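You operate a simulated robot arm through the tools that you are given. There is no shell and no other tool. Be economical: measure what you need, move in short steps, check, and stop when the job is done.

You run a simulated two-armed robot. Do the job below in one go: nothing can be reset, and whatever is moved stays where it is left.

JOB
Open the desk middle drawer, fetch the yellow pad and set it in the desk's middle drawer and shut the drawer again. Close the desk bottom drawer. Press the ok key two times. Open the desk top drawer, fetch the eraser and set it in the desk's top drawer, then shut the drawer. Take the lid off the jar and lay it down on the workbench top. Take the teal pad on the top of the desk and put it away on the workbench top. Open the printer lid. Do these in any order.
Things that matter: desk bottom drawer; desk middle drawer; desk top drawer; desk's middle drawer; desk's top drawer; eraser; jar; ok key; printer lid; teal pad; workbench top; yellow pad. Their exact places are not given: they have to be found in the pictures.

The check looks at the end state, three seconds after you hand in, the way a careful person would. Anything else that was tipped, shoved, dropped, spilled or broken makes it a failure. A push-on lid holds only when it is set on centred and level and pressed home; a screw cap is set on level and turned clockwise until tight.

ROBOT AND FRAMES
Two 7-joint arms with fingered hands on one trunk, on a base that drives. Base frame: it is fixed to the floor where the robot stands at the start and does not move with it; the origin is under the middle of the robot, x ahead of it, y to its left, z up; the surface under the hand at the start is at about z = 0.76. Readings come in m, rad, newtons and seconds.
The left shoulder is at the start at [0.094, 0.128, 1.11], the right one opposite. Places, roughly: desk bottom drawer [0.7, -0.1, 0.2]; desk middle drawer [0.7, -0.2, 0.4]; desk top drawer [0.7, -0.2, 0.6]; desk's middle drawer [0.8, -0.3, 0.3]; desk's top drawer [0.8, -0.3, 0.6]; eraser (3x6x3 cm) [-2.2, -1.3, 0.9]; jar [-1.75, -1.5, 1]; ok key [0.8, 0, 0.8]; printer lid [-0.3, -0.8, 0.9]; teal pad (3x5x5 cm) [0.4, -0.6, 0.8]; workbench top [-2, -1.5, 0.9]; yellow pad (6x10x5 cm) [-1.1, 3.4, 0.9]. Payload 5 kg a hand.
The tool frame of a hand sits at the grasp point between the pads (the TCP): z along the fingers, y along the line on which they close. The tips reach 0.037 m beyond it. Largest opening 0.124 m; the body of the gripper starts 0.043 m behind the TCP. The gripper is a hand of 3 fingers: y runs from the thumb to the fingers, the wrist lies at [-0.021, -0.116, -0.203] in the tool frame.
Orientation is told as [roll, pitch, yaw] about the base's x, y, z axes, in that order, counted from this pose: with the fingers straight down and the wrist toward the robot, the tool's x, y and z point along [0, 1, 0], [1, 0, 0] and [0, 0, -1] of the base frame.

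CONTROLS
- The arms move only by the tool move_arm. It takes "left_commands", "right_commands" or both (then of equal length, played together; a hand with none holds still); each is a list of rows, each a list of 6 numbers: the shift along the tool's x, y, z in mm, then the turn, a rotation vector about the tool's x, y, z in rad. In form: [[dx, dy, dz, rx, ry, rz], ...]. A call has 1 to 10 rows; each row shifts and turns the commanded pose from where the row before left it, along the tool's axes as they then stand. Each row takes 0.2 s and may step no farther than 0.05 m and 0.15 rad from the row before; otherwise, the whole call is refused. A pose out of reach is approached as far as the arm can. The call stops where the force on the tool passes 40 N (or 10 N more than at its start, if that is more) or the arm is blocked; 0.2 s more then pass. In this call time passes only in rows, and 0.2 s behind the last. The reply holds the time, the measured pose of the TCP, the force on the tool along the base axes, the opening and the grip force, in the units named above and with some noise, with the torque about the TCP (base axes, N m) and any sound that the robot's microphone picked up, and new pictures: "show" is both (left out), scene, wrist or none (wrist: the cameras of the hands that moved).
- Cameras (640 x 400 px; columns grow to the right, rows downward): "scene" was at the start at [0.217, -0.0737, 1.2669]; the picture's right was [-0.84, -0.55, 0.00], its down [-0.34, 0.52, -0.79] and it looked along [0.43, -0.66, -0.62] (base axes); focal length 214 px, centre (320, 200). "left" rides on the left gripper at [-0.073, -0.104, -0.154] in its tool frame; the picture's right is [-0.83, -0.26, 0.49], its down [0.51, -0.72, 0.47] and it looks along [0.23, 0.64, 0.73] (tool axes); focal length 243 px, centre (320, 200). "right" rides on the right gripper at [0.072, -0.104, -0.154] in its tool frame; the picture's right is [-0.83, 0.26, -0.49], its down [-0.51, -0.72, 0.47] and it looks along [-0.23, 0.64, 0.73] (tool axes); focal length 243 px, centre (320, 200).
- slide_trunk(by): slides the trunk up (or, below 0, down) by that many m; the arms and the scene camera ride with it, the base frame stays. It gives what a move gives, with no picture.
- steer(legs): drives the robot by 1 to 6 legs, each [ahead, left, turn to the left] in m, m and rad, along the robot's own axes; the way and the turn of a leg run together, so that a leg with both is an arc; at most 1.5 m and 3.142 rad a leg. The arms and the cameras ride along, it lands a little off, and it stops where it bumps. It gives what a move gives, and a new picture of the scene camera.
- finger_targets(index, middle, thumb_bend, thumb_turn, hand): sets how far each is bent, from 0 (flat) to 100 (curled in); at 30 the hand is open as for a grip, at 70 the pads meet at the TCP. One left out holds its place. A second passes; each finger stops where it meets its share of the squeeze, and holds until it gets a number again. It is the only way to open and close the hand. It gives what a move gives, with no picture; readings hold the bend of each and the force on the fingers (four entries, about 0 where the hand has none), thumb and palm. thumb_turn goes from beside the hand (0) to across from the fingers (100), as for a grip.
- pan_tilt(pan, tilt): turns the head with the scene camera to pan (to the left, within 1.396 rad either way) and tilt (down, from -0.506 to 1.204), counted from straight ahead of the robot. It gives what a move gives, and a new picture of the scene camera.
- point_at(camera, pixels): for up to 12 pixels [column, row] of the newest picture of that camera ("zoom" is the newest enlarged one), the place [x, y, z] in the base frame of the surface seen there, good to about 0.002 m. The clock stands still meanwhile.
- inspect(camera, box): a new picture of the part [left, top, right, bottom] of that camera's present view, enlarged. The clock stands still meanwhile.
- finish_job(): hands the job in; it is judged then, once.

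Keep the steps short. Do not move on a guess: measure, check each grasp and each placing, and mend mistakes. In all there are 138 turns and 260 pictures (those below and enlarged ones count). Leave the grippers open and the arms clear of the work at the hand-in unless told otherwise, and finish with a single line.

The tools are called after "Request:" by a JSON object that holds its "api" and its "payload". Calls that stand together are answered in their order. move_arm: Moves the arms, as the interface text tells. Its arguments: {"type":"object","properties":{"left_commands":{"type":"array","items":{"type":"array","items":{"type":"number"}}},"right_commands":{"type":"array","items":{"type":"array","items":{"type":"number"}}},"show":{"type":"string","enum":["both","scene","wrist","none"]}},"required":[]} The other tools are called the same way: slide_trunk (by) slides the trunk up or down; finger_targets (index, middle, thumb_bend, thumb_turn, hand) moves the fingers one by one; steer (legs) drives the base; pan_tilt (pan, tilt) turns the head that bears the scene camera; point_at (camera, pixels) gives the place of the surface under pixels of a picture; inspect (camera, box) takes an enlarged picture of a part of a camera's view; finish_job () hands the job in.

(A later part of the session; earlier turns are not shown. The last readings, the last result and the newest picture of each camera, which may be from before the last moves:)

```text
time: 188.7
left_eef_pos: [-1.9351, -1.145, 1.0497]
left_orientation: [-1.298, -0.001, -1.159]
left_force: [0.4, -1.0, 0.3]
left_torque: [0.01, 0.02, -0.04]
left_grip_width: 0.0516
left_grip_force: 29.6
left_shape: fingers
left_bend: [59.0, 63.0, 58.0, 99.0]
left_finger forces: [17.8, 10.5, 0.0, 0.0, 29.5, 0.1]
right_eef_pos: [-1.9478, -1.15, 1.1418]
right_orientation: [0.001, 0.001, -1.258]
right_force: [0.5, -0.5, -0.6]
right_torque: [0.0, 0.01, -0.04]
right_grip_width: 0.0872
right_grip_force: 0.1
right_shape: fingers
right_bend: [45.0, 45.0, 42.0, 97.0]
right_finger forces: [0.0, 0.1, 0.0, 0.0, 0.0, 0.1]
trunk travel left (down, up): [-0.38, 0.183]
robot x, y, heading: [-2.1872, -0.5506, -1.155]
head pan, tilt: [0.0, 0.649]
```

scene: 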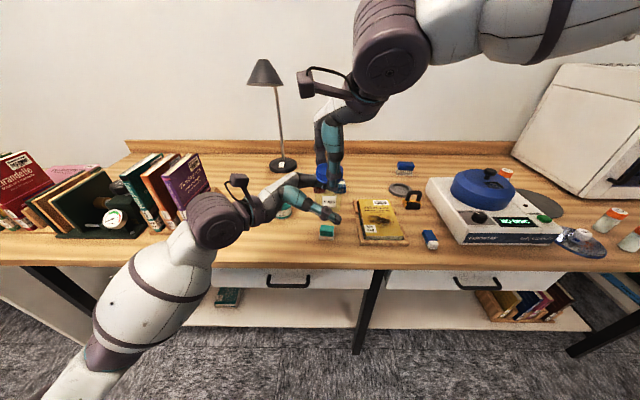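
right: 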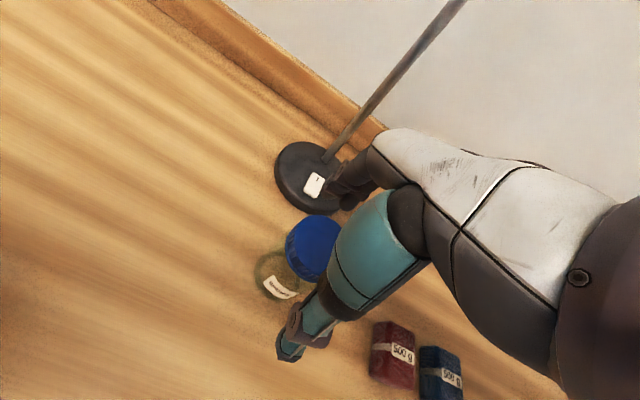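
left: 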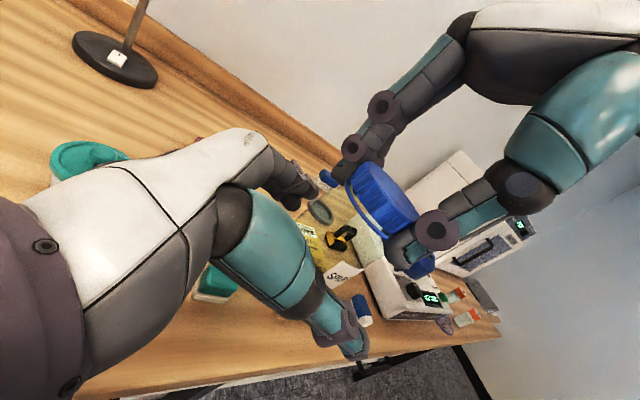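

Request:
{"api": "move_arm", "payload": {"right_commands": [[0, -7, 0, 0, 0, 0.15], [0, 0, 0, 0, 0, 0.15], [0, 0, 0, 0, 0, 0.15]], "show": "none"}}

Request:
{"api": "finger_targets", "payload": {"hand": "right", "index": 70, "middle": 70, "thumb_bend": 70}}

Request:
{"api": "move_arm", "payload": {"right_commands": [[0, 0, 0, 0, 0, -0.1], [0, 0, 0, 0, 0, -0.1], [0, 0, 0, 0, 0, -0.1], [0, 0, 0, 0, 0, -0.1], [0, 0, 0, 0, 0, -0.1], [0, 0, 0, 0, 0, -0.1], [0, 0, 0, 0, 0, -0.1]], "show": "none"}}

Request:
{"api": "inspect", "payload": {"camera": "scene", "box": [290, 130, 370, 220]}}

Request:
{"api": "inspect", "payload": {"camera": "left", "box": [340, 120, 480, 300]}}

```text
time: 189.5
left_eef_pos: [-1.9363, -1.1454, 1.0485]
left_orientation: [-1.298, -0.002, -1.16]
left_force: [-0.4, -0.4, 0.3]
left_torque: [-0.05, 0.02, -0.03]
left_grip_width: 0.0516
left_grip_force: 28.1
left_shape: fingers
left_bend: [59.0, 63.0, 58.0, 99.0]
left_finger forces: [17.8, 10.6, 0.1, 0.0, 29.5, 0.0]
right_eef_pos: [-1.9771, -1.1485, 1.1392]
right_orientation: [0.004, 0.0, -1.708]
right_force: [0.0, -0.4, 0.0]
right_torque: [0.02, 0.01, -0.01]
right_grip_width: 0.0874
right_grip_force: 0.1
right_shape: fingers
right_bend: [45.0, 45.0, 42.0, 97.0]
right_finger forces: [0.0, 0.0, 0.1, 0.0, 0.0, 0.0]
right hand out of reach, approached as far as the arm can: row 2, 3
trunk travel left (down, up): [-0.38, 0.183]
robot x, y, heading: [-2.1857, -0.5527, -1.159]
head pan, tilt: [0.0, 0.649]
```

```text
time: 190.5
left_eef_pos: [-1.9351, -1.1455, 1.0493]
left_orientation: [-1.299, -0.004, -1.159]
left_force: [3.5, -1.5, -0.5]
left_torque: [0.15, 0.27, 0.08]
left_grip_width: 0.0511
left_grip_force: 30.6
left_shape: fingers
left_bend: [57.0, 63.0, 59.0, 98.0]
left_finger forces: [20.6, 12.6, 0.1, 0.0, 28.3, 0.0]
right_eef_pos: [-1.9768, -1.1489, 1.1403]
right_orientation: [0.002, 0.0, -1.704]
right_force: [-4.0, 2.0, -1.2]
right_torque: [0.06, 0.15, 0.06]
right_grip_width: 0.0288
right_grip_force: 6.5
right_shape: fingers
right_bend: [64.0, 70.0, 64.0, 98.0]
right_finger forces: [5.2, 0.0, 0.0, 0.0, 7.8, 0.0]
trunk travel left (down, up): [-0.38, 0.183]
robot x, y, heading: [-2.188, -0.5519, -1.157]
head pan, tilt: [0.0, 0.649]
```

```text
time: 192.1
left_eef_pos: [-1.9367, -1.1455, 1.0501]
left_orientation: [-1.299, -0.004, -1.158]
left_force: [5.0, 10.0, -0.7]
left_torque: [-0.6, 0.31, -0.14]
left_grip_width: 0.0511
left_grip_force: 32.6
left_shape: fingers
left_bend: [59.0, 62.0, 58.0, 100.0]
left_finger forces: [14.4, 15.5, 0.0, 0.0, 35.7, 0.0]
right_eef_pos: [-1.9777, -1.1474, 1.1397]
right_orientation: [0.001, -0.001, -1.003]
right_force: [-4.8, -8.5, 0.8]
right_torque: [-0.27, 0.14, -0.25]
right_grip_width: 0.0141
right_grip_force: 4.1
right_shape: fingers
right_bend: [65.0, 70.0, 70.0, 98.0]
right_finger forces: [9.0, 0.1, 0.0, 0.0, 0.1, 0.0]
trunk travel left (down, up): [-0.38, 0.183]
robot x, y, heading: [-2.1827, -0.5524, -1.158]
head pan, tilt: [0.0, 0.649]
```

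```text
4.44 times, centred on (330, 175) of scene
```

zoom: 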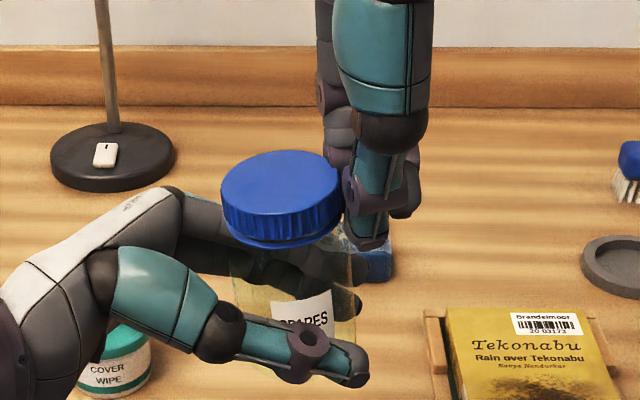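

```text
2.22 times, centred on (410, 210) of left
```

zoom: 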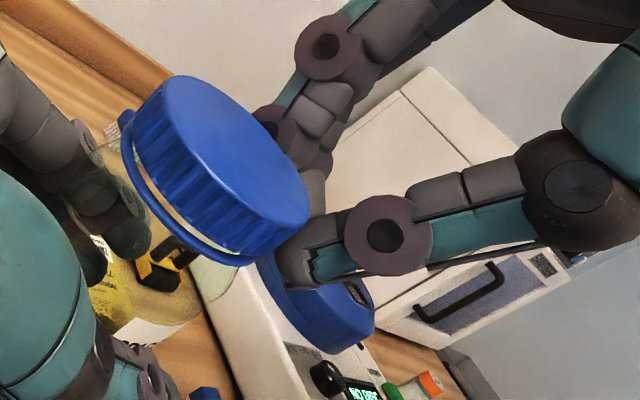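

The right hand drifted 3 cm at its limit and only nudged the lid's edge. Open it and re-measure the lid.

Request:
{"api": "finger_targets", "payload": {"hand": "right", "index": 36, "middle": 36, "thumb_bend": 36}}

Request:
{"api": "inspect", "payload": {"camera": "scene", "box": [290, 130, 370, 220]}}

Request:
{"api": "point_at", "payload": {"camera": "zoom", "pixels": [[280, 185], [230, 198], [335, 180], [280, 155], [280, 212], [285, 240]]}}

```text
time: 193.1
left_eef_pos: [-1.9359, -1.1449, 1.0492]
left_orientation: [-1.298, -0.002, -1.159]
left_force: [0.1, 0.0, -0.1]
left_torque: [0.01, 0.0, 0.01]
left_grip_width: 0.0513
left_grip_force: 29.4
left_shape: fingers
left_bend: [58.0, 63.0, 58.0, 99.0]
left_finger forces: [18.8, 9.7, 0.1, 0.0, 29.0, 0.0]
right_eef_pos: [-1.977, -1.1479, 1.1404]
right_orientation: [0.001, -0.001, -1.008]
right_force: [-0.5, 0.0, 0.6]
right_torque: [-0.03, 0.0, 0.01]
right_grip_width: 0.1103
right_grip_force: 0.0
right_shape: fingers
right_bend: [36.0, 36.0, 36.0, 98.0]
right_finger forces: [0.0, 0.0, 0.0, 0.0, 0.0, 0.0]
trunk travel left (down, up): [-0.38, 0.183]
robot x, y, heading: [-2.1846, -0.5489, -1.156]
head pan, tilt: [0.0, 0.649]
```

```text
4.44 times, centred on (330, 175) of scene
```

zoom: 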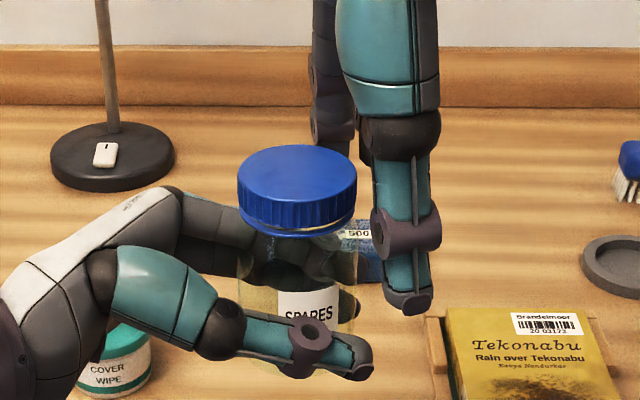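

```text
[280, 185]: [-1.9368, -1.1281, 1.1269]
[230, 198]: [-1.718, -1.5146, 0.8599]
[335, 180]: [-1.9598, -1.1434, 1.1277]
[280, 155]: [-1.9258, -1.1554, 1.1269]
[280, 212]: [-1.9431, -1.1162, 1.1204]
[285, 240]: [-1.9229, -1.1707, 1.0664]
```

The jar stands straight again in the left hand. Lid centre now about (-1.944,-1.133). Recentre and regrip (checking this time).

Request:
{"api": "move_arm", "payload": {"right_commands": [[18, 2.5, 0, 0, 0, 0.05], [18, 2.5, 0, 0, 0, 0.05]], "show": "none"}}

Request:
{"api": "finger_targets", "payload": {"hand": "right", "index": 72, "middle": 72, "thumb_bend": 72}}

Request:
{"api": "inspect", "payload": {"camera": "scene", "box": [290, 130, 370, 220]}}

```text
time: 193.7
left_eef_pos: [-1.9347, -1.1466, 1.0476]
left_orientation: [-1.298, -0.001, -1.159]
left_force: [0.1, -0.6, -0.1]
left_torque: [0.02, 0.0, -0.01]
left_grip_width: 0.0516
left_grip_force: 29.5
left_shape: fingers
left_bend: [58.0, 63.0, 58.0, 99.0]
left_finger forces: [19.0, 9.6, 0.1, 0.0, 29.2, 0.0]
right_eef_pos: [-1.9415, -1.1374, 1.1392]
right_orientation: [0.001, -0.001, -1.108]
right_force: [0.8, -1.4, 0.2]
right_torque: [0.03, 0.01, 0.0]
right_grip_width: 0.1102
right_grip_force: 0.0
right_shape: fingers
right_bend: [36.0, 36.0, 36.0, 98.0]
right_finger forces: [0.0, 0.1, 0.0, 0.1, 0.0, 0.0]
trunk travel left (down, up): [-0.38, 0.183]
robot x, y, heading: [-2.1852, -0.553, -1.154]
head pan, tilt: [0.0, 0.649]
```

```text
time: 194.7
left_eef_pos: [-1.9368, -1.1449, 1.0498]
left_orientation: [-1.298, -0.004, -1.16]
left_force: [-2.9, 13.7, -0.5]
left_torque: [-0.45, -0.16, -0.17]
left_grip_width: 0.0518
left_grip_force: 29.6
left_shape: fingers
left_bend: [60.0, 63.0, 57.0, 100.0]
left_finger forces: [13.2, 8.8, 0.0, 0.0, 37.6, 0.0]
right_eef_pos: [-1.9426, -1.136, 1.1409]
right_orientation: [0.003, -0.001, -1.105]
right_force: [4.0, -14.3, 1.0]
right_torque: [-0.85, -0.13, 0.1]
right_grip_width: 0.0527
right_grip_force: 22.0
right_shape: fingers
right_bend: [54.0, 59.0, 58.0, 97.0]
right_finger forces: [15.6, 13.6, 0.0, 0.0, 15.9, 0.1]
trunk travel left (down, up): [-0.38, 0.183]
robot x, y, heading: [-2.188, -0.5512, -1.155]
head pan, tilt: [0.0, 0.649]
```

```text
4.44 times, centred on (330, 175) of scene
```

zoom: 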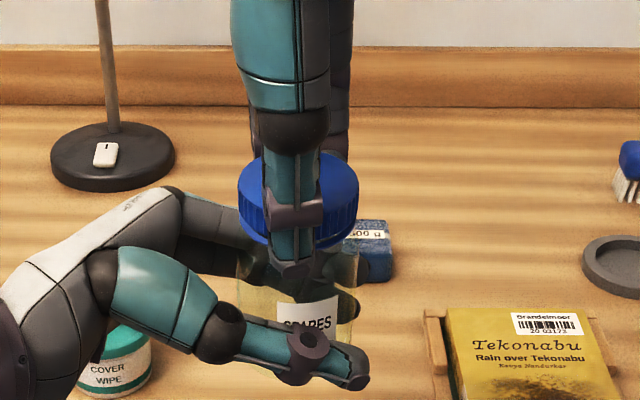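

Gripped with 5.3 cm. Ease 4 mm and twist counter-clockwise 0.9 rad.

Request:
{"api": "move_arm", "payload": {"right_commands": [[0, 4, 0, 0, 0, 0], [0, 0, 0, 0, 0, -0.1], [0, 0, 0, 0, 0, -0.1], [0, 0, 0, 0, 0, -0.1], [0, 0, 0, 0, 0, -0.1], [0, 0, 0, 0, 0, -0.1], [0, 0, 0, 0, 0, -0.1], [0, 0, 0, 0, 0, -0.1], [0, 0, 0, 0, 0, -0.1], [0, 0, 0, 0, 0, -0.1]], "show": "none"}}

Request:
{"api": "inspect", "payload": {"camera": "scene", "box": [290, 130, 370, 220]}}

Request:
{"api": "inspect", "payload": {"camera": "left", "box": [340, 120, 480, 300]}}

```text
time: 196.9
left_eef_pos: [-1.9368, -1.1458, 1.0492]
left_orientation: [-1.3, -0.001, -1.158]
left_force: [-2.3, 14.5, 0.2]
left_torque: [-0.57, -0.12, 0.32]
left_grip_width: 0.051
left_grip_force: 29.6
left_shape: fingers
left_bend: [61.0, 63.0, 56.0, 100.0]
left_finger forces: [12.7, 9.3, 0.0, 0.1, 38.4, 0.0]
right_eef_pos: [-1.9427, -1.1383, 1.1408]
right_orientation: [0.0, -0.004, -0.203]
right_force: [3.2, -15.2, 0.5]
right_torque: [-0.75, -0.09, -0.4]
right_grip_width: 0.0525
right_grip_force: 25.8
right_shape: fingers
right_bend: [54.0, 61.0, 59.0, 95.0]
right_finger forces: [15.4, 19.1, 0.1, 0.1, 17.8, 0.0]
trunk travel left (down, up): [-0.38, 0.183]
robot x, y, heading: [-2.1866, -0.5507, -1.16]
head pan, tilt: [0.0, 0.649]
```

```text
4.44 times, centred on (330, 175) of scene
```

zoom: 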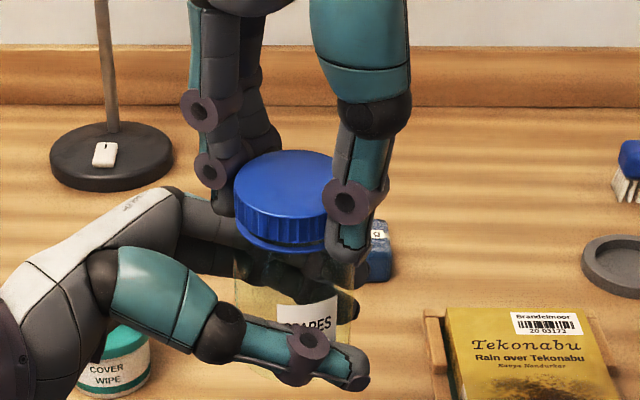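

```text
2.22 times, centred on (410, 210) of left
```

zoom: 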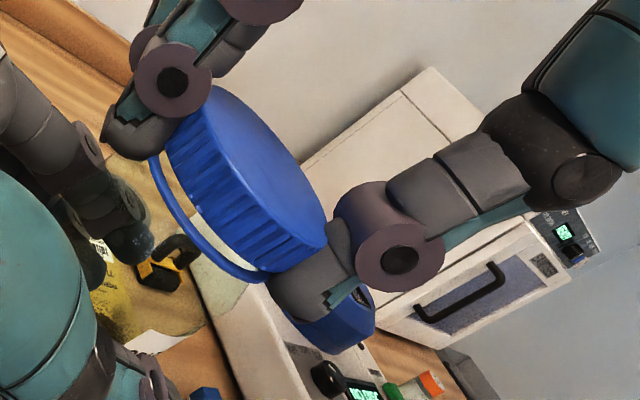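

The gap between lid and ring widened, so the lid is turning. Test with a 4 mm lift.

Request:
{"api": "move_arm", "payload": {"right_commands": [[0, 0, -2, 0, 0, 0], [0, 0, -2, 0, 0, 0]], "show": "none"}}

Request:
{"api": "inspect", "payload": {"camera": "left", "box": [340, 120, 480, 300]}}

```text
time: 197.5
left_eef_pos: [-1.9351, -1.1452, 1.0493]
left_orientation: [-1.3, -0.004, -1.158]
left_force: [-3.1, 14.8, 5.2]
left_torque: [-0.54, -0.13, 0.22]
left_grip_width: 0.051
left_grip_force: 29.5
left_shape: fingers
left_bend: [61.0, 63.0, 57.0, 100.0]
left_finger forces: [13.3, 8.7, 0.1, 0.1, 37.3, 0.0]
right_eef_pos: [-1.9434, -1.138, 1.1424]
right_orientation: [0.0, 0.001, -0.205]
right_force: [2.0, -13.1, -6.8]
right_torque: [-0.73, -0.09, -0.26]
right_grip_width: 0.0526
right_grip_force: 25.4
right_shape: fingers
right_bend: [54.0, 61.0, 59.0, 95.0]
right_finger forces: [15.8, 17.0, 0.1, 0.0, 17.9, 0.0]
trunk travel left (down, up): [-0.38, 0.183]
robot x, y, heading: [-2.1891, -0.5526, -1.156]
head pan, tilt: [0.0, 0.649]
```

```text
2.22 times, centred on (410, 210) of left
```

zoom: 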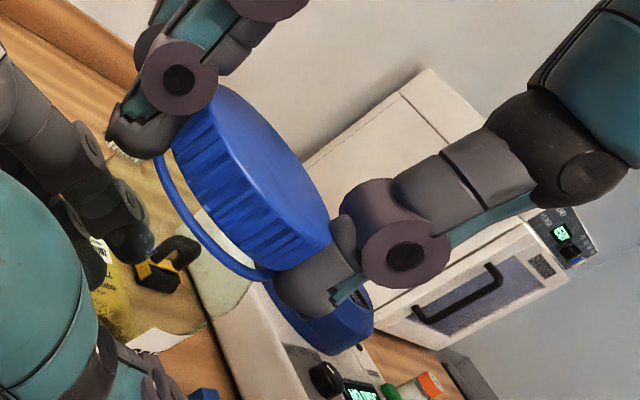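

Still threaded. Another stroke: open, wind back 1.05 rad, close, twist 1.2 rad.

Request:
{"api": "finger_targets", "payload": {"hand": "right", "index": 42, "middle": 42, "thumb_bend": 42}}

Request:
{"api": "move_arm", "payload": {"right_commands": [[0, 0, 2, 0, 0, 0.15], [0, 0, 0, 0, 0, 0.15], [0, 0, 0, 0, 0, 0.15], [0, 0, 0, 0, 0, 0.15], [0, 0, 0, 0, 0, 0.15], [0, 0, 0, 0, 0, 0.15]], "show": "none"}}

Request:
{"api": "finger_targets", "payload": {"hand": "right", "index": 72, "middle": 72, "thumb_bend": 72}}

Request:
{"api": "move_arm", "payload": {"right_commands": [[0, 0, 0, 0, 0, -0.15], [0, 0, 0, 0, 0, -0.15], [0, 0, 0, 0, 0, -0.15], [0, 0, 0, 0, 0, -0.15], [0, 0, 0, 0, 0, -0.15], [0, 0, 0, 0, 0, -0.15], [0, 0, 0, 0, 0, -0.15], [0, 0, -2, 0, 0, 0], [0, 0, -2, 0, 0, 0]], "show": "none"}}

Request:
{"api": "inspect", "payload": {"camera": "left", "box": [340, 120, 480, 300]}}

```text
time: 198.5
left_eef_pos: [-1.9366, -1.1447, 1.049]
left_orientation: [-1.298, -0.005, -1.159]
left_force: [-0.9, -0.1, -0.4]
left_torque: [0.02, 0.03, 0.0]
left_grip_width: 0.0509
left_grip_force: 29.0
left_shape: fingers
left_bend: [59.0, 63.0, 58.0, 99.0]
left_finger forces: [18.3, 10.8, 0.0, 0.1, 29.3, 0.0]
right_eef_pos: [-1.9412, -1.1378, 1.1436]
right_orientation: [0.0, -0.003, -0.207]
right_force: [0.3, 0.0, -0.4]
right_torque: [-0.03, 0.0, -0.02]
right_grip_width: 0.092
right_grip_force: 0.1
right_shape: fingers
right_bend: [42.0, 42.0, 42.0, 97.0]
right_finger forces: [0.1, 0.1, 0.0, 0.0, 0.1, 0.0]
trunk travel left (down, up): [-0.38, 0.183]
robot x, y, heading: [-2.1877, -0.5511, -1.156]
head pan, tilt: [0.0, 0.649]
```

```text
time: 199.9
left_eef_pos: [-1.9362, -1.1464, 1.0488]
left_orientation: [-1.298, -0.003, -1.159]
left_force: [0.4, -0.8, 0.1]
left_torque: [-0.01, -0.01, -0.01]
left_grip_width: 0.0508
left_grip_force: 29.1
left_shape: fingers
left_bend: [59.0, 63.0, 58.0, 99.0]
left_finger forces: [18.5, 10.6, 0.0, 0.0, 29.2, 0.0]
right_eef_pos: [-1.9422, -1.1385, 1.1405]
right_orientation: [0.002, 0.0, -1.108]
right_force: [0.6, 1.0, -0.3]
right_torque: [0.01, -0.03, 0.01]
right_grip_width: 0.0918
right_grip_force: 0.1
right_shape: fingers
right_bend: [42.0, 42.0, 42.0, 97.0]
right_finger forces: [0.0, 0.0, 0.0, 0.0, 0.1, 0.0]
trunk travel left (down, up): [-0.38, 0.183]
robot x, y, heading: [-2.1886, -0.5515, -1.159]
head pan, tilt: [0.0, 0.649]
```

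```text
time: 200.9
left_eef_pos: [-1.9363, -1.1462, 1.0487]
left_orientation: [-1.3, -0.003, -1.158]
left_force: [-1.9, 14.2, 3.8]
left_torque: [-0.54, -0.13, -0.06]
left_grip_width: 0.0507
left_grip_force: 30.7
left_shape: fingers
left_bend: [60.0, 63.0, 57.0, 100.0]
left_finger forces: [13.7, 9.4, 0.0, 0.0, 37.8, 0.0]
right_eef_pos: [-1.9434, -1.1383, 1.1416]
right_orientation: [0.004, -0.001, -1.104]
right_force: [2.4, -13.4, -4.6]
right_torque: [-0.68, -0.17, 0.03]
right_grip_width: 0.0531
right_grip_force: 24.0
right_shape: fingers
right_bend: [54.0, 60.0, 57.0, 97.0]
right_finger forces: [15.7, 14.6, 0.1, 0.1, 17.5, 0.1]
trunk travel left (down, up): [-0.38, 0.183]
robot x, y, heading: [-2.1851, -0.5475, -1.16]
head pan, tilt: [0.0, 0.649]
```

```text
time: 202.9
left_eef_pos: [-1.9367, -1.1451, 1.0501]
left_orientation: [-1.299, -0.003, -1.158]
left_force: [-16.7, 21.6, -4.4]
left_torque: [-0.62, -0.28, 0.67]
left_grip_width: 0.0456
left_grip_force: 26.2
left_shape: fingers
left_bend: [63.0, 69.0, 58.0, 100.0]
left_finger forces: [10.9, 1.5, 0.0, 0.0, 39.1, 0.1]
right_eef_pos: [-1.9416, -1.1378, 1.1462]
right_orientation: [-0.001, -0.005, -0.053]
right_force: [17.3, -20.6, 5.1]
right_torque: [-1.44, -1.43, -0.65]
right_grip_width: 0.0544
right_grip_force: 34.4
right_shape: fingers
right_bend: [51.0, 60.0, 59.0, 94.0]
right_finger forces: [21.3, 33.6, 0.1, 0.1, 14.5, 0.1]
trunk travel left (down, up): [-0.38, 0.183]
robot x, y, heading: [-2.1866, -0.5524, -1.158]
head pan, tilt: [0.0, 0.649]
```

```text
2.22 times, centred on (410, 210) of left
```

zoom: 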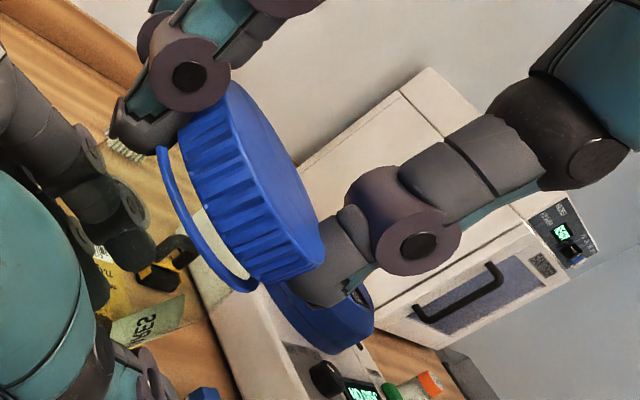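

Side loads are big again and the body slipped a bit. Release the right hand and inspect lid height versus ring.

Request:
{"api": "finger_targets", "payload": {"hand": "right", "index": 42, "middle": 42, "thumb_bend": 42}}

Request:
{"api": "inspect", "payload": {"camera": "scene", "box": [295, 140, 345, 190]}}

Request:
{"api": "point_at", "payload": {"camera": "zoom", "pixels": [[280, 170], [200, 190], [360, 180], [280, 120], [280, 225], [280, 240], [280, 280]]}}

```text
time: 203.9
left_eef_pos: [-1.9361, -1.1459, 1.049]
left_orientation: [-1.299, -0.005, -1.159]
left_force: [-0.3, -0.4, -0.2]
left_torque: [-0.04, 0.0, -0.02]
left_grip_width: 0.0436
left_grip_force: 27.5
left_shape: fingers
left_bend: [59.0, 68.0, 61.0, 100.0]
left_finger forces: [22.8, 4.4, 0.0, 0.0, 28.3, 0.0]
right_eef_pos: [-1.9419, -1.139, 1.1453]
right_orientation: [-0.002, -0.001, -0.056]
right_force: [-0.7, -1.1, 0.0]
right_torque: [0.0, 0.0, 0.0]
right_grip_width: 0.0924
right_grip_force: 0.1
right_shape: fingers
right_bend: [42.0, 42.0, 42.0, 97.0]
right_finger forces: [0.1, 0.0, 0.1, 0.0, 0.1, 0.0]
trunk travel left (down, up): [-0.38, 0.183]
robot x, y, heading: [-2.1877, -0.55, -1.159]
head pan, tilt: [0.0, 0.649]
```

```text
8.00 times, centred on (320, 165) of scene
```

zoom: 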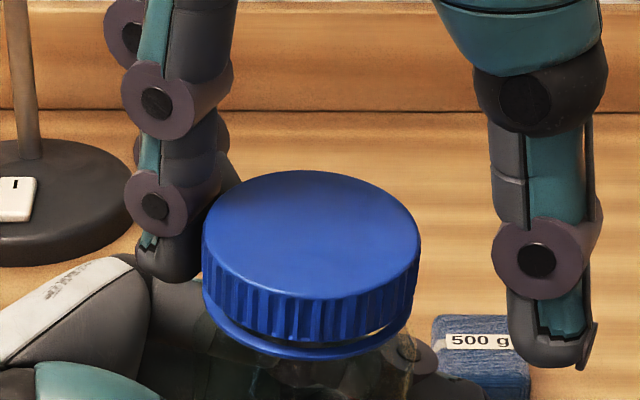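

```text
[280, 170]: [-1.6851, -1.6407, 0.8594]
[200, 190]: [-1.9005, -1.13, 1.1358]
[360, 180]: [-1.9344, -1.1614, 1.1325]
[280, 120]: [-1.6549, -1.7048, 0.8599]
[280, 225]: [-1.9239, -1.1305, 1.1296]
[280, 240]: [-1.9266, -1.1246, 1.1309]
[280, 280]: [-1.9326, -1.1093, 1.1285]
```

The lid has clearly risen off the ring. The jar sits deeper in the left hand now; lid centre about (-1.931,-1.1335). Another stroke.

Request:
{"api": "move_arm", "payload": {"right_commands": [[0, 0, 4, 0, 0, 0.15], [0, 0, 0, 0, 0, 0.15], [0, 0, 0, 0, 0, 0.15], [0, 0, 0, 0, 0, 0.15], [0, 0, 0, 0, 0, 0.15], [0, 0, 0, 0, 0, 0.15], [12, 1, 0, 0, 0, 0]], "show": "none"}}

Request:
{"api": "finger_targets", "payload": {"hand": "right", "index": 72, "middle": 72, "thumb_bend": 72}}

Request:
{"api": "move_arm", "payload": {"right_commands": [[0, 0, 0, 0, 0, -0.15], [0, 0, -0.5, 0, 0, -0.15], [0, 0, -0.5, 0, 0, -0.15], [0, 0, -0.5, 0, 0, -0.15], [0, 0, -0.5, 0, 0, -0.15], [0, 0, -0.5, 0, 0, -0.1]], "show": "none"}}

Request:
{"api": "inspect", "payload": {"camera": "scene", "box": [290, 130, 370, 220]}}

```text
time: 205.5
left_eef_pos: [-1.9351, -1.1463, 1.0487]
left_orientation: [-1.299, -0.002, -1.156]
left_force: [1.1, -0.4, 0.5]
left_torque: [0.01, 0.02, -0.01]
left_grip_width: 0.0435
left_grip_force: 27.2
left_shape: fingers
left_bend: [59.0, 68.0, 61.0, 100.0]
left_finger forces: [22.7, 4.4, 0.0, 0.1, 28.2, 0.1]
right_eef_pos: [-1.9328, -1.1322, 1.1401]
right_orientation: [0.002, -0.002, -0.956]
right_force: [1.0, -0.4, -0.4]
right_torque: [0.01, 0.0, 0.0]
right_grip_width: 0.0923
right_grip_force: 0.0
right_shape: fingers
right_bend: [42.0, 42.0, 42.0, 97.0]
right_finger forces: [0.0, 0.1, 0.0, 0.0, 0.0, 0.1]
trunk travel left (down, up): [-0.38, 0.183]
robot x, y, heading: [-2.1888, -0.5509, -1.154]
head pan, tilt: [0.0, 0.649]
```

```text
time: 206.5
left_eef_pos: [-1.9359, -1.1452, 1.0489]
left_orientation: [-1.299, -0.002, -1.16]
left_force: [-5.0, 12.1, -4.8]
left_torque: [-0.07, 0.06, -0.01]
left_grip_width: 0.0437
left_grip_force: 28.1
left_shape: fingers
left_bend: [59.0, 68.0, 61.0, 100.0]
left_finger forces: [18.0, 3.3, 0.0, 0.0, 34.8, 0.0]
right_eef_pos: [-1.9319, -1.1314, 1.142]
right_orientation: [0.002, -0.002, -0.954]
right_force: [4.6, -12.0, 5.8]
right_torque: [-1.06, -0.45, 0.08]
right_grip_width: 0.0537
right_grip_force: 25.2
right_shape: fingers
right_bend: [53.0, 58.0, 60.0, 97.0]
right_finger forces: [13.8, 17.0, 0.0, 0.0, 19.4, 0.0]
trunk travel left (down, up): [-0.38, 0.183]
robot x, y, heading: [-2.1887, -0.5528, -1.158]
head pan, tilt: [0.0, 0.649]
```

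```text
time: 207.9
left_eef_pos: [-1.9366, -1.1458, 1.0486]
left_orientation: [-1.298, -0.003, -1.162]
left_force: [-11.1, 25.1, -1.3]
left_torque: [-0.89, -0.23, 1.12]
left_grip_width: 0.0375
left_grip_force: 31.6
left_shape: fingers
left_bend: [63.0, 70.0, 63.0, 100.0]
left_finger forces: [16.6, 0.4, 0.1, 0.0, 45.8, 0.1]
right_eef_pos: [-1.9306, -1.1316, 1.1435]
right_orientation: [-0.001, -0.003, -0.103]
right_force: [11.2, -25.7, 0.9]
right_torque: [-1.56, -0.82, -0.81]
right_grip_width: 0.0526
right_grip_force: 30.9
right_shape: fingers
right_bend: [50.0, 59.0, 62.0, 95.0]
right_finger forces: [18.5, 29.6, 0.0, 0.0, 13.8, 0.0]
trunk travel left (down, up): [-0.38, 0.183]
robot x, y, heading: [-2.186, -0.5495, -1.159]
head pan, tilt: [0.0, 0.649]
```

```text
4.44 times, centred on (330, 175) of scene
```

zoom: 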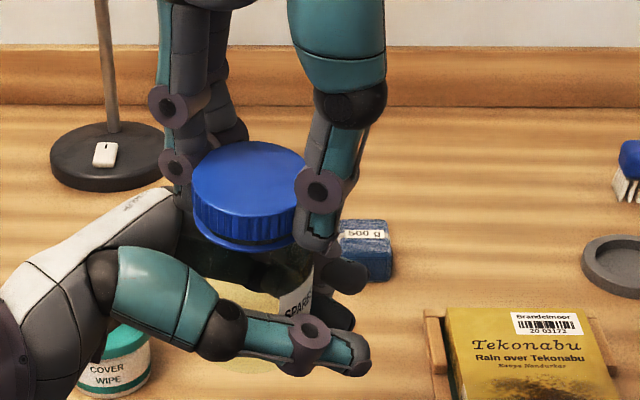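

Now the left grip is poor (jar squeezed toward the palm). Swap roles: open the left hand, let the right wind the whole jar back, then recentre the left grip.

Request:
{"api": "finger_targets", "payload": {"hand": "left", "index": 36, "middle": 36, "thumb_bend": 36}}

Request:
{"api": "move_arm", "payload": {"right_commands": [[0, 0, 0, 0, 0, 0.15], [0, 0, 0, 0, 0, 0.15], [0, 0, 0, 0, 0, 0.15], [0, 0, 0, 0, 0, 0.15], [0, 0, 0, 0, 0, 0.15], [0, 0, 0, 0, 0, 0.1]], "show": "none"}}

Request:
{"api": "inspect", "payload": {"camera": "scene", "box": [290, 130, 370, 220]}}

Request:
{"api": "inspect", "payload": {"camera": "left", "box": [240, 100, 500, 340]}}

```text
time: 208.9
left_eef_pos: [-1.9364, -1.1455, 1.0496]
left_orientation: [-1.3, -0.005, -1.158]
left_force: [-2.4, 5.5, -2.1]
left_torque: [-0.13, 0.0, 0.2]
left_grip_width: 0.1131
left_grip_force: 2.4
left_shape: fingers
left_bend: [36.0, 36.0, 36.0, 96.0]
left_finger forces: [0.1, 0.0, 0.0, 0.0, 5.4, 0.0]
right_eef_pos: [-1.9316, -1.1325, 1.1428]
right_orientation: [0.0, -0.002, -0.104]
right_force: [2.4, -5.1, -0.8]
right_torque: [-0.33, -0.17, -0.13]
right_grip_width: 0.0515
right_grip_force: 24.4
right_shape: fingers
right_bend: [52.0, 61.0, 62.0, 95.0]
right_finger forces: [15.6, 13.3, 0.0, 0.1, 19.1, 0.0]
trunk travel left (down, up): [-0.38, 0.183]
robot x, y, heading: [-2.1877, -0.5497, -1.157]
head pan, tilt: [0.0, 0.649]
```

```text
time: 210.3
left_eef_pos: [-1.9354, -1.146, 1.0486]
left_orientation: [-1.299, -0.002, -1.159]
left_force: [-0.5, 0.3, 0.2]
left_torque: [0.0, 0.0, 0.0]
left_grip_width: 0.1108
left_grip_force: 0.2
left_shape: fingers
left_bend: [36.0, 36.0, 36.0, 96.0]
left_finger forces: [0.0, 0.0, 0.0, 0.0, 0.5, 0.0]
right_eef_pos: [-1.931, -1.1315, 1.1439]
right_orientation: [0.001, -0.001, -0.955]
right_force: [-0.9, -0.8, -2.0]
right_torque: [0.01, 0.03, 0.01]
right_grip_width: 0.0502
right_grip_force: 20.3
right_shape: fingers
right_bend: [54.0, 62.0, 61.0, 96.0]
right_finger forces: [13.7, 8.2, 0.0, 0.0, 18.7, 0.0]
trunk travel left (down, up): [-0.38, 0.183]
robot x, y, heading: [-2.1872, -0.5493, -1.159]
head pan, tilt: [0.0, 0.649]
```

```text
4.44 times, centred on (330, 175) of scene
```

zoom: 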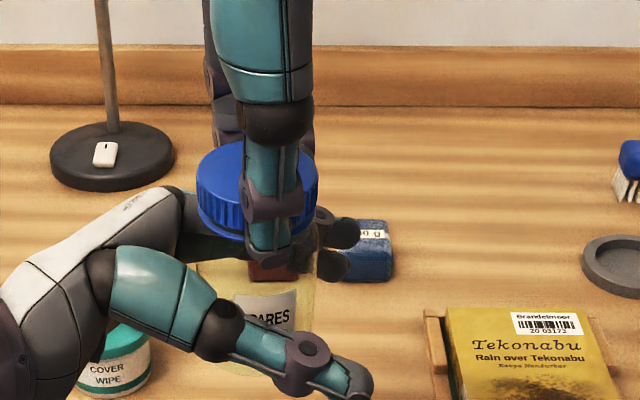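

```text
1.67 times, centred on (370, 220) of left
```

zoom: 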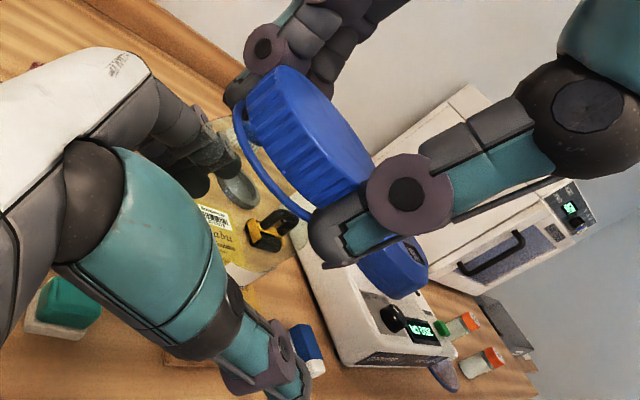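

Jar axis is now about (-1.929,-1.123). Recentre the left hand (19 mm back, 15 mm left, 8 mm up) and close; then twist.

Request:
{"api": "move_arm", "payload": {"left_commands": [[-3.7, -18.5, -16.6, 0, 0, 0]], "show": "none"}}

Request:
{"api": "finger_targets", "payload": {"hand": "left", "index": 75, "middle": 75, "thumb_bend": 75}}

Request:
{"api": "move_arm", "payload": {"right_commands": [[0, 0, 0, 0, 0, -0.12], [0, 0, -0.5, 0, 0, -0.12], [0, 0, -0.5, 0, 0, -0.12], [0, 0, -0.5, 0, 0, -0.12], [0, 0, -0.5, 0, 0, -0.12], [0, 0, -0.5, 0, 0, -0.12]], "show": "none"}}

Request:
{"api": "inspect", "payload": {"camera": "scene", "box": [290, 130, 370, 220]}}

Request:
{"api": "inspect", "payload": {"camera": "left", "box": [240, 100, 500, 340]}}

```text
time: 210.7
left_eef_pos: [-1.9274, -1.1209, 1.0597]
left_orientation: [-1.298, -0.003, -1.159]
left_force: [-0.3, 1.1, 0.0]
left_torque: [0.0, -0.01, 0.0]
left_grip_width: 0.1107
left_grip_force: 0.0
left_shape: fingers
left_bend: [36.0, 36.0, 36.0, 96.0]
left_finger forces: [0.0, 0.0, 0.1, 0.0, 0.0, 0.0]
right_eef_pos: [-1.9316, -1.1302, 1.1452]
right_orientation: [-0.002, -0.004, -0.955]
right_force: [-0.3, 0.5, -1.0]
right_torque: [-0.03, 0.03, -0.04]
right_grip_width: 0.0503
right_grip_force: 20.0
right_shape: fingers
right_bend: [54.0, 62.0, 62.0, 96.0]
right_finger forces: [13.7, 8.0, 0.1, 0.0, 18.2, 0.1]
trunk travel left (down, up): [-0.38, 0.183]
robot x, y, heading: [-2.1849, -0.5519, -1.161]
head pan, tilt: [0.0, 0.649]
```

```text
time: 211.7
left_eef_pos: [-1.93, -1.1224, 1.0588]
left_orientation: [-1.301, -0.001, -1.158]
left_force: [1.1, -9.4, -4.7]
left_torque: [0.07, 0.04, -0.19]
left_grip_width: 0.038
left_grip_force: 33.2
left_shape: fingers
left_bend: [74.0, 59.0, 67.0, 99.0]
left_finger forces: [22.9, 16.0, 0.0, 0.0, 27.3, 0.0]
right_eef_pos: [-1.9314, -1.1314, 1.144]
right_orientation: [0.001, -0.002, -0.955]
right_force: [-1.8, 9.9, 4.6]
right_torque: [0.79, 0.1, 0.2]
right_grip_width: 0.05
right_grip_force: 21.7
right_shape: fingers
right_bend: [56.0, 64.0, 61.0, 96.0]
right_finger forces: [12.4, 8.7, 0.0, 0.0, 22.3, 0.1]
trunk travel left (down, up): [-0.38, 0.183]
robot x, y, heading: [-2.1884, -0.5538, -1.157]
head pan, tilt: [0.0, 0.649]
```

```text
time: 213.1
left_eef_pos: [-1.9304, -1.1232, 1.0573]
left_orientation: [-1.299, 0.0, -1.16]
left_force: [-9.0, 4.7, 0.0]
left_torque: [-0.05, -0.05, 0.51]
left_grip_width: 0.029
left_grip_force: 30.6
left_shape: fingers
left_bend: [75.0, 73.0, 65.0, 99.0]
left_finger forces: [18.2, 5.7, 0.1, 0.1, 36.1, 0.0]
right_eef_pos: [-1.9324, -1.1318, 1.1466]
right_orientation: [0.001, -0.004, -0.234]
right_force: [7.9, -5.1, -2.0]
right_torque: [-0.33, -0.75, -0.56]
right_grip_width: 0.0499
right_grip_force: 22.6
right_shape: fingers
right_bend: [52.0, 63.0, 63.0, 93.0]
right_finger forces: [21.5, 8.6, 0.0, 0.0, 16.4, 0.1]
trunk travel left (down, up): [-0.38, 0.183]
robot x, y, heading: [-2.1879, -0.5512, -1.159]
head pan, tilt: [0.0, 0.649]
```

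```text
4.44 times, centred on (330, 175) of scene
```

zoom: 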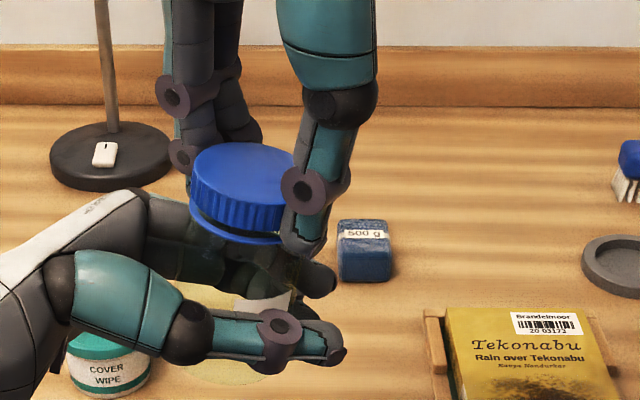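

```text
1.67 times, centred on (370, 220) of left
```

zoom: 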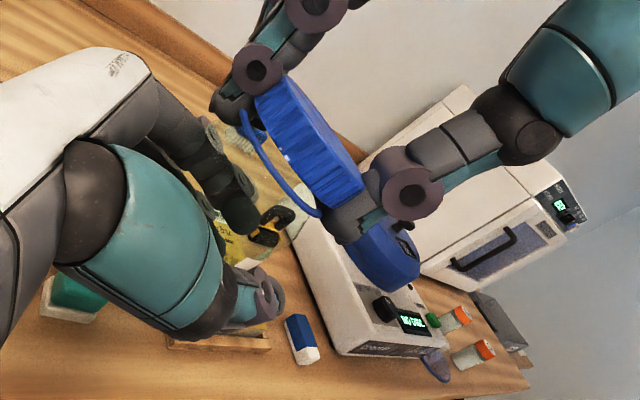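

The left grip is off-centre again, but the lid now stands well off the ring. Test by lifting the right hand 6 mm.

Request:
{"api": "move_arm", "payload": {"right_commands": [[0, 0, -3, 0, 0, 0], [0, 0, -3, 0, 0, 0]], "show": "none"}}

Request:
{"api": "inspect", "payload": {"camera": "left", "box": [300, 120, 460, 280]}}

```text
time: 213.7
left_eef_pos: [-1.9296, -1.1224, 1.0612]
left_orientation: [-1.301, -0.007, -1.159]
left_force: [-8.9, 4.6, 17.9]
left_torque: [-0.16, -0.2, 0.3]
left_grip_width: 0.0279
left_grip_force: 28.0
left_shape: fingers
left_bend: [75.0, 73.0, 66.0, 98.0]
left_finger forces: [17.6, 5.7, 0.1, 0.0, 33.3, 0.0]
right_eef_pos: [-1.9319, -1.1316, 1.1525]
right_orientation: [0.002, 0.0, -0.232]
right_force: [8.3, -5.0, -20.2]
right_torque: [-0.41, -0.52, -0.4]
right_grip_width: 0.0502
right_grip_force: 22.5
right_shape: fingers
right_bend: [52.0, 63.0, 62.0, 94.0]
right_finger forces: [18.2, 9.1, 0.0, 0.1, 17.1, 0.1]
trunk travel left (down, up): [-0.38, 0.183]
robot x, y, heading: [-2.1866, -0.5519, -1.159]
head pan, tilt: [0.0, 0.649]
```

```text
2.50 times, centred on (380, 200) of left
```

zoom: 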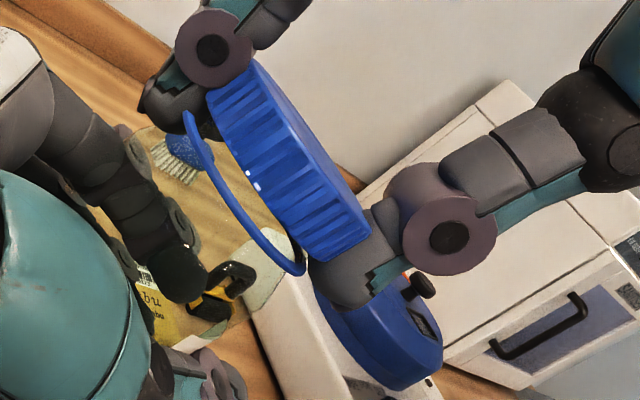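

Still threaded. Lower again, open the left hand, wind the right hand back, and measure the axis carefully.

Request:
{"api": "move_arm", "payload": {"right_commands": [[0, 0, 3, 0, 0, 0], [0, 0, 3, 0, 0, 0]], "show": "none"}}

Request:
{"api": "finger_targets", "payload": {"hand": "left", "index": 34, "middle": 34, "thumb_bend": 34}}

Request:
{"api": "move_arm", "payload": {"right_commands": [[0, 0, 0, 0, 0, 0.15], [0, 0, 0, 0, 0, 0.15], [0, 0, 0, 0, 0, 0.15], [0, 0, 0, 0, 0, 0.15], [0, 0, 0, 0, 0, 0.12]], "show": "none"}}

Request:
{"api": "inspect", "payload": {"camera": "scene", "box": [285, 140, 345, 200]}}

Request:
{"api": "point_at", "payload": {"camera": "zoom", "pixels": [[230, 160], [215, 200], [265, 150], [370, 170], [390, 210], [240, 320], [260, 340]]}}

```text
time: 214.3
left_eef_pos: [-1.9283, -1.1227, 1.0574]
left_orientation: [-1.297, -0.003, -1.158]
left_force: [-7.2, 4.7, 4.3]
left_torque: [-0.11, -0.07, 0.31]
left_grip_width: 0.028
left_grip_force: 28.9
left_shape: fingers
left_bend: [75.0, 73.0, 66.0, 98.0]
left_finger forces: [18.2, 6.7, 0.0, 0.0, 32.9, 0.0]
right_eef_pos: [-1.9305, -1.1315, 1.1482]
right_orientation: [0.002, -0.004, -0.234]
right_force: [7.2, -4.2, -6.1]
right_torque: [-0.38, -0.56, -0.38]
right_grip_width: 0.0498
right_grip_force: 22.0
right_shape: fingers
right_bend: [52.0, 63.0, 62.0, 94.0]
right_finger forces: [18.7, 8.4, 0.0, 0.0, 16.9, 0.1]
trunk travel left (down, up): [-0.38, 0.183]
robot x, y, heading: [-2.1851, -0.5513, -1.157]
head pan, tilt: [0.0, 0.649]
```

```text
time: 215.3
left_eef_pos: [-1.9281, -1.1223, 1.0588]
left_orientation: [-1.299, -0.005, -1.16]
left_force: [-1.2, -0.2, -0.2]
left_torque: [0.01, 0.0, -0.02]
left_grip_width: 0.1165
left_grip_force: 0.1
left_shape: fingers
left_bend: [34.0, 34.0, 34.0, 96.0]
left_finger forces: [0.0, 0.1, 0.1, 0.0, 0.0, 0.1]
right_eef_pos: [-1.9315, -1.1305, 1.1467]
right_orientation: [0.001, -0.002, -0.232]
right_force: [-0.4, 0.4, -2.4]
right_torque: [-0.01, 0.0, -0.04]
right_grip_width: 0.0492
right_grip_force: 20.5
right_shape: fingers
right_bend: [54.0, 63.0, 62.0, 95.0]
right_finger forces: [13.1, 7.6, 0.0, 0.1, 19.7, 0.0]
trunk travel left (down, up): [-0.38, 0.183]
robot x, y, heading: [-2.1869, -0.5516, -1.154]
head pan, tilt: [0.0, 0.649]
```

```text
time: 216.5
left_eef_pos: [-1.9288, -1.123, 1.0578]
left_orientation: [-1.297, 0.0, -1.158]
left_force: [-0.6, -2.3, 1.3]
left_torque: [0.0, -0.03, -0.06]
left_grip_width: 0.1171
left_grip_force: 0.8
left_shape: fingers
left_bend: [34.0, 34.0, 34.0, 96.0]
left_finger forces: [1.1, 0.0, 0.0, 0.1, 0.1, 0.0]
right_eef_pos: [-1.9318, -1.1318, 1.147]
right_orientation: [0.001, -0.002, -0.956]
right_force: [0.3, 2.2, -3.1]
right_torque: [0.11, 0.08, 0.03]
right_grip_width: 0.0487
right_grip_force: 19.6
right_shape: fingers
right_bend: [54.0, 63.0, 62.0, 95.0]
right_finger forces: [12.7, 7.4, 0.0, 0.0, 19.8, 0.0]
trunk travel left (down, up): [-0.38, 0.183]
robot x, y, heading: [-2.1904, -0.5503, -1.158]
head pan, tilt: [0.0, 0.649]
```

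```text
6.67 times, centred on (315, 170) of scene
```

zoom: 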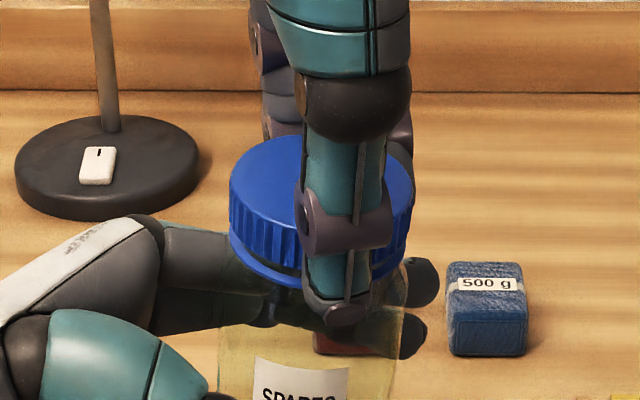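

```text
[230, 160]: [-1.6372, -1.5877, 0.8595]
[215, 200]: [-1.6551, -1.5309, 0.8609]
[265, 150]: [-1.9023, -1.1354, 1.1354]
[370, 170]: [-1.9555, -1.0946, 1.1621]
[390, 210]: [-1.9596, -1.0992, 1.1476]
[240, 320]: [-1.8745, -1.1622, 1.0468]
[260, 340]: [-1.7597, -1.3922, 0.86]
```

The first good grip had the jar 15 mm beyond the TCP, near the pads. Shift the left hand 15 mm further left, close, and check.

Request:
{"api": "move_arm", "payload": {"left_commands": [[4, 3, -14.5, 0, 0, 0]], "show": "none"}}

Request:
{"api": "finger_targets", "payload": {"hand": "left", "index": 72, "middle": 72, "thumb_bend": 72}}

Request:
{"api": "inspect", "payload": {"camera": "scene", "box": [280, 130, 360, 220]}}

```text
time: 216.9
left_eef_pos: [-1.9135, -1.1182, 1.0589]
left_orientation: [-1.301, -0.002, -1.159]
left_force: [0.8, 0.5, 0.2]
left_torque: [0.01, 0.03, 0.0]
left_grip_width: 0.1167
left_grip_force: 0.1
left_shape: fingers
left_bend: [34.0, 34.0, 34.0, 96.0]
left_finger forces: [0.0, 0.0, 0.0, 0.1, 0.0, 0.0]
right_eef_pos: [-1.931, -1.1313, 1.1476]
right_orientation: [0.0, 0.0, -0.954]
right_force: [0.1, 0.0, -1.6]
right_torque: [0.0, 0.06, 0.0]
right_grip_width: 0.0491
right_grip_force: 20.5
right_shape: fingers
right_bend: [54.0, 63.0, 62.0, 95.0]
right_finger forces: [13.2, 7.9, 0.0, 0.0, 19.6, 0.0]
trunk travel left (down, up): [-0.38, 0.183]
robot x, y, heading: [-2.189, -0.5489, -1.155]
head pan, tilt: [0.0, 0.649]
```

```text
time: 217.9
left_eef_pos: [-1.9137, -1.1191, 1.0591]
left_orientation: [-1.298, -0.005, -1.16]
left_force: [4.1, -9.7, -0.7]
left_torque: [0.1, 0.01, 0.05]
left_grip_width: 0.0487
left_grip_force: 31.1
left_shape: fingers
left_bend: [47.0, 58.0, 63.0, 99.0]
left_finger forces: [21.9, 14.1, 0.1, 0.0, 26.4, 0.1]
right_eef_pos: [-1.9318, -1.1315, 1.148]
right_orientation: [0.0, -0.003, -0.954]
right_force: [-3.4, 9.8, 1.0]
right_torque: [0.85, 0.29, 0.19]
right_grip_width: 0.0487
right_grip_force: 20.1
right_shape: fingers
right_bend: [56.0, 64.0, 61.0, 95.0]
right_finger forces: [10.8, 6.6, 0.0, 0.0, 22.6, 0.1]
trunk travel left (down, up): [-0.38, 0.183]
robot x, y, heading: [-2.1883, -0.5487, -1.155]
head pan, tilt: [0.0, 0.649]
```

```text
4.44 times, centred on (320, 175) of scene
```

zoom: 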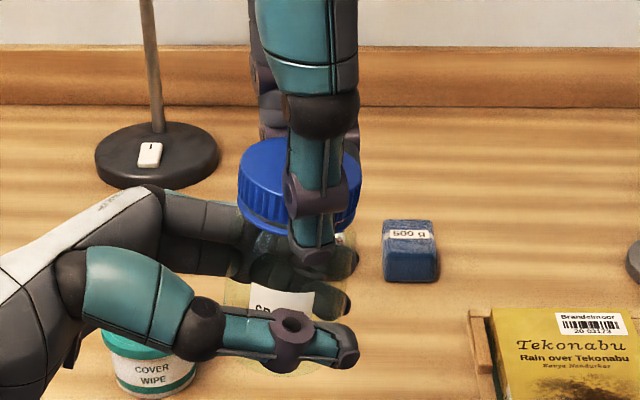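

Better grip. Twist counter-clockwise 0.9 rad with slight lift.

Request:
{"api": "move_arm", "payload": {"right_commands": [[0, 0, 0, 0, 0, -0.13], [0, 0, -0.5, 0, 0, -0.13], [0, 0, -0.5, 0, 0, -0.13], [0, 0, -0.5, 0, 0, -0.13], [0, 0, -0.5, 0, 0, -0.13], [0, 0, -0.5, 0, 0, -0.13], [0, 0, -0.5, 0, 0, -0.13]], "show": "none"}}

Request:
{"api": "inspect", "payload": {"camera": "scene", "box": [280, 130, 360, 220]}}

Request:
{"api": "inspect", "payload": {"camera": "left", "box": [300, 120, 460, 280]}}

```text
time: 219.5
left_eef_pos: [-1.9155, -1.1197, 1.0589]
left_orientation: [-1.299, -0.003, -1.159]
left_force: [-8.8, 11.5, 0.3]
left_torque: [-0.39, -0.07, 0.47]
left_grip_width: 0.0477
left_grip_force: 28.3
left_shape: fingers
left_bend: [72.0, 60.0, 60.0, 99.0]
left_finger forces: [10.4, 9.0, 0.0, 0.1, 37.4, 0.1]
right_eef_pos: [-1.9311, -1.1319, 1.1496]
right_orientation: [-0.001, -0.003, -0.042]
right_force: [9.0, -11.8, -2.6]
right_torque: [-0.71, -0.68, -0.78]
right_grip_width: 0.049
right_grip_force: 26.2
right_shape: fingers
right_bend: [52.0, 64.0, 63.0, 93.0]
right_finger forces: [22.7, 14.3, 0.0, 0.1, 16.0, 0.0]
trunk travel left (down, up): [-0.38, 0.183]
robot x, y, heading: [-2.1891, -0.5436, -1.157]
head pan, tilt: [0.0, 0.649]
```

```text
4.44 times, centred on (320, 175) of scene
```

zoom: 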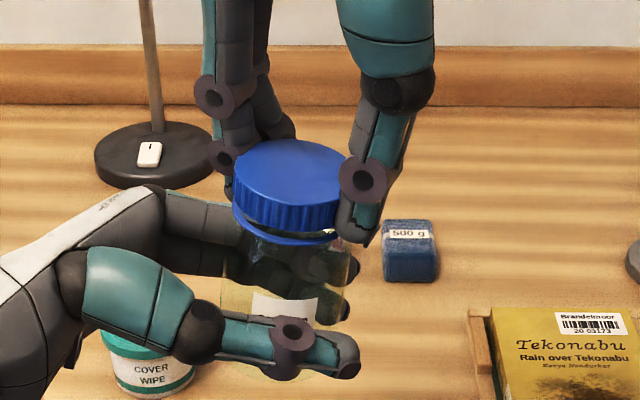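

```text
2.50 times, centred on (380, 200) of left
```

zoom: 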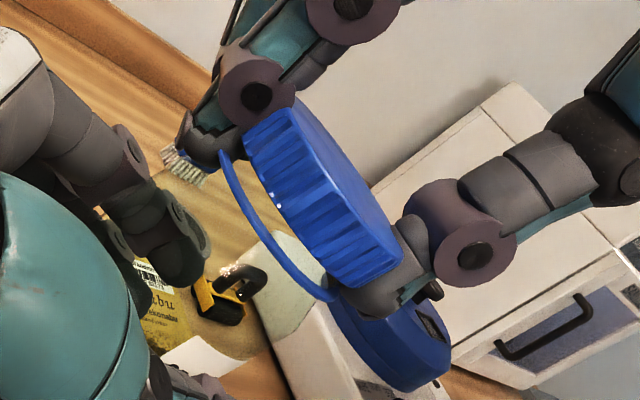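

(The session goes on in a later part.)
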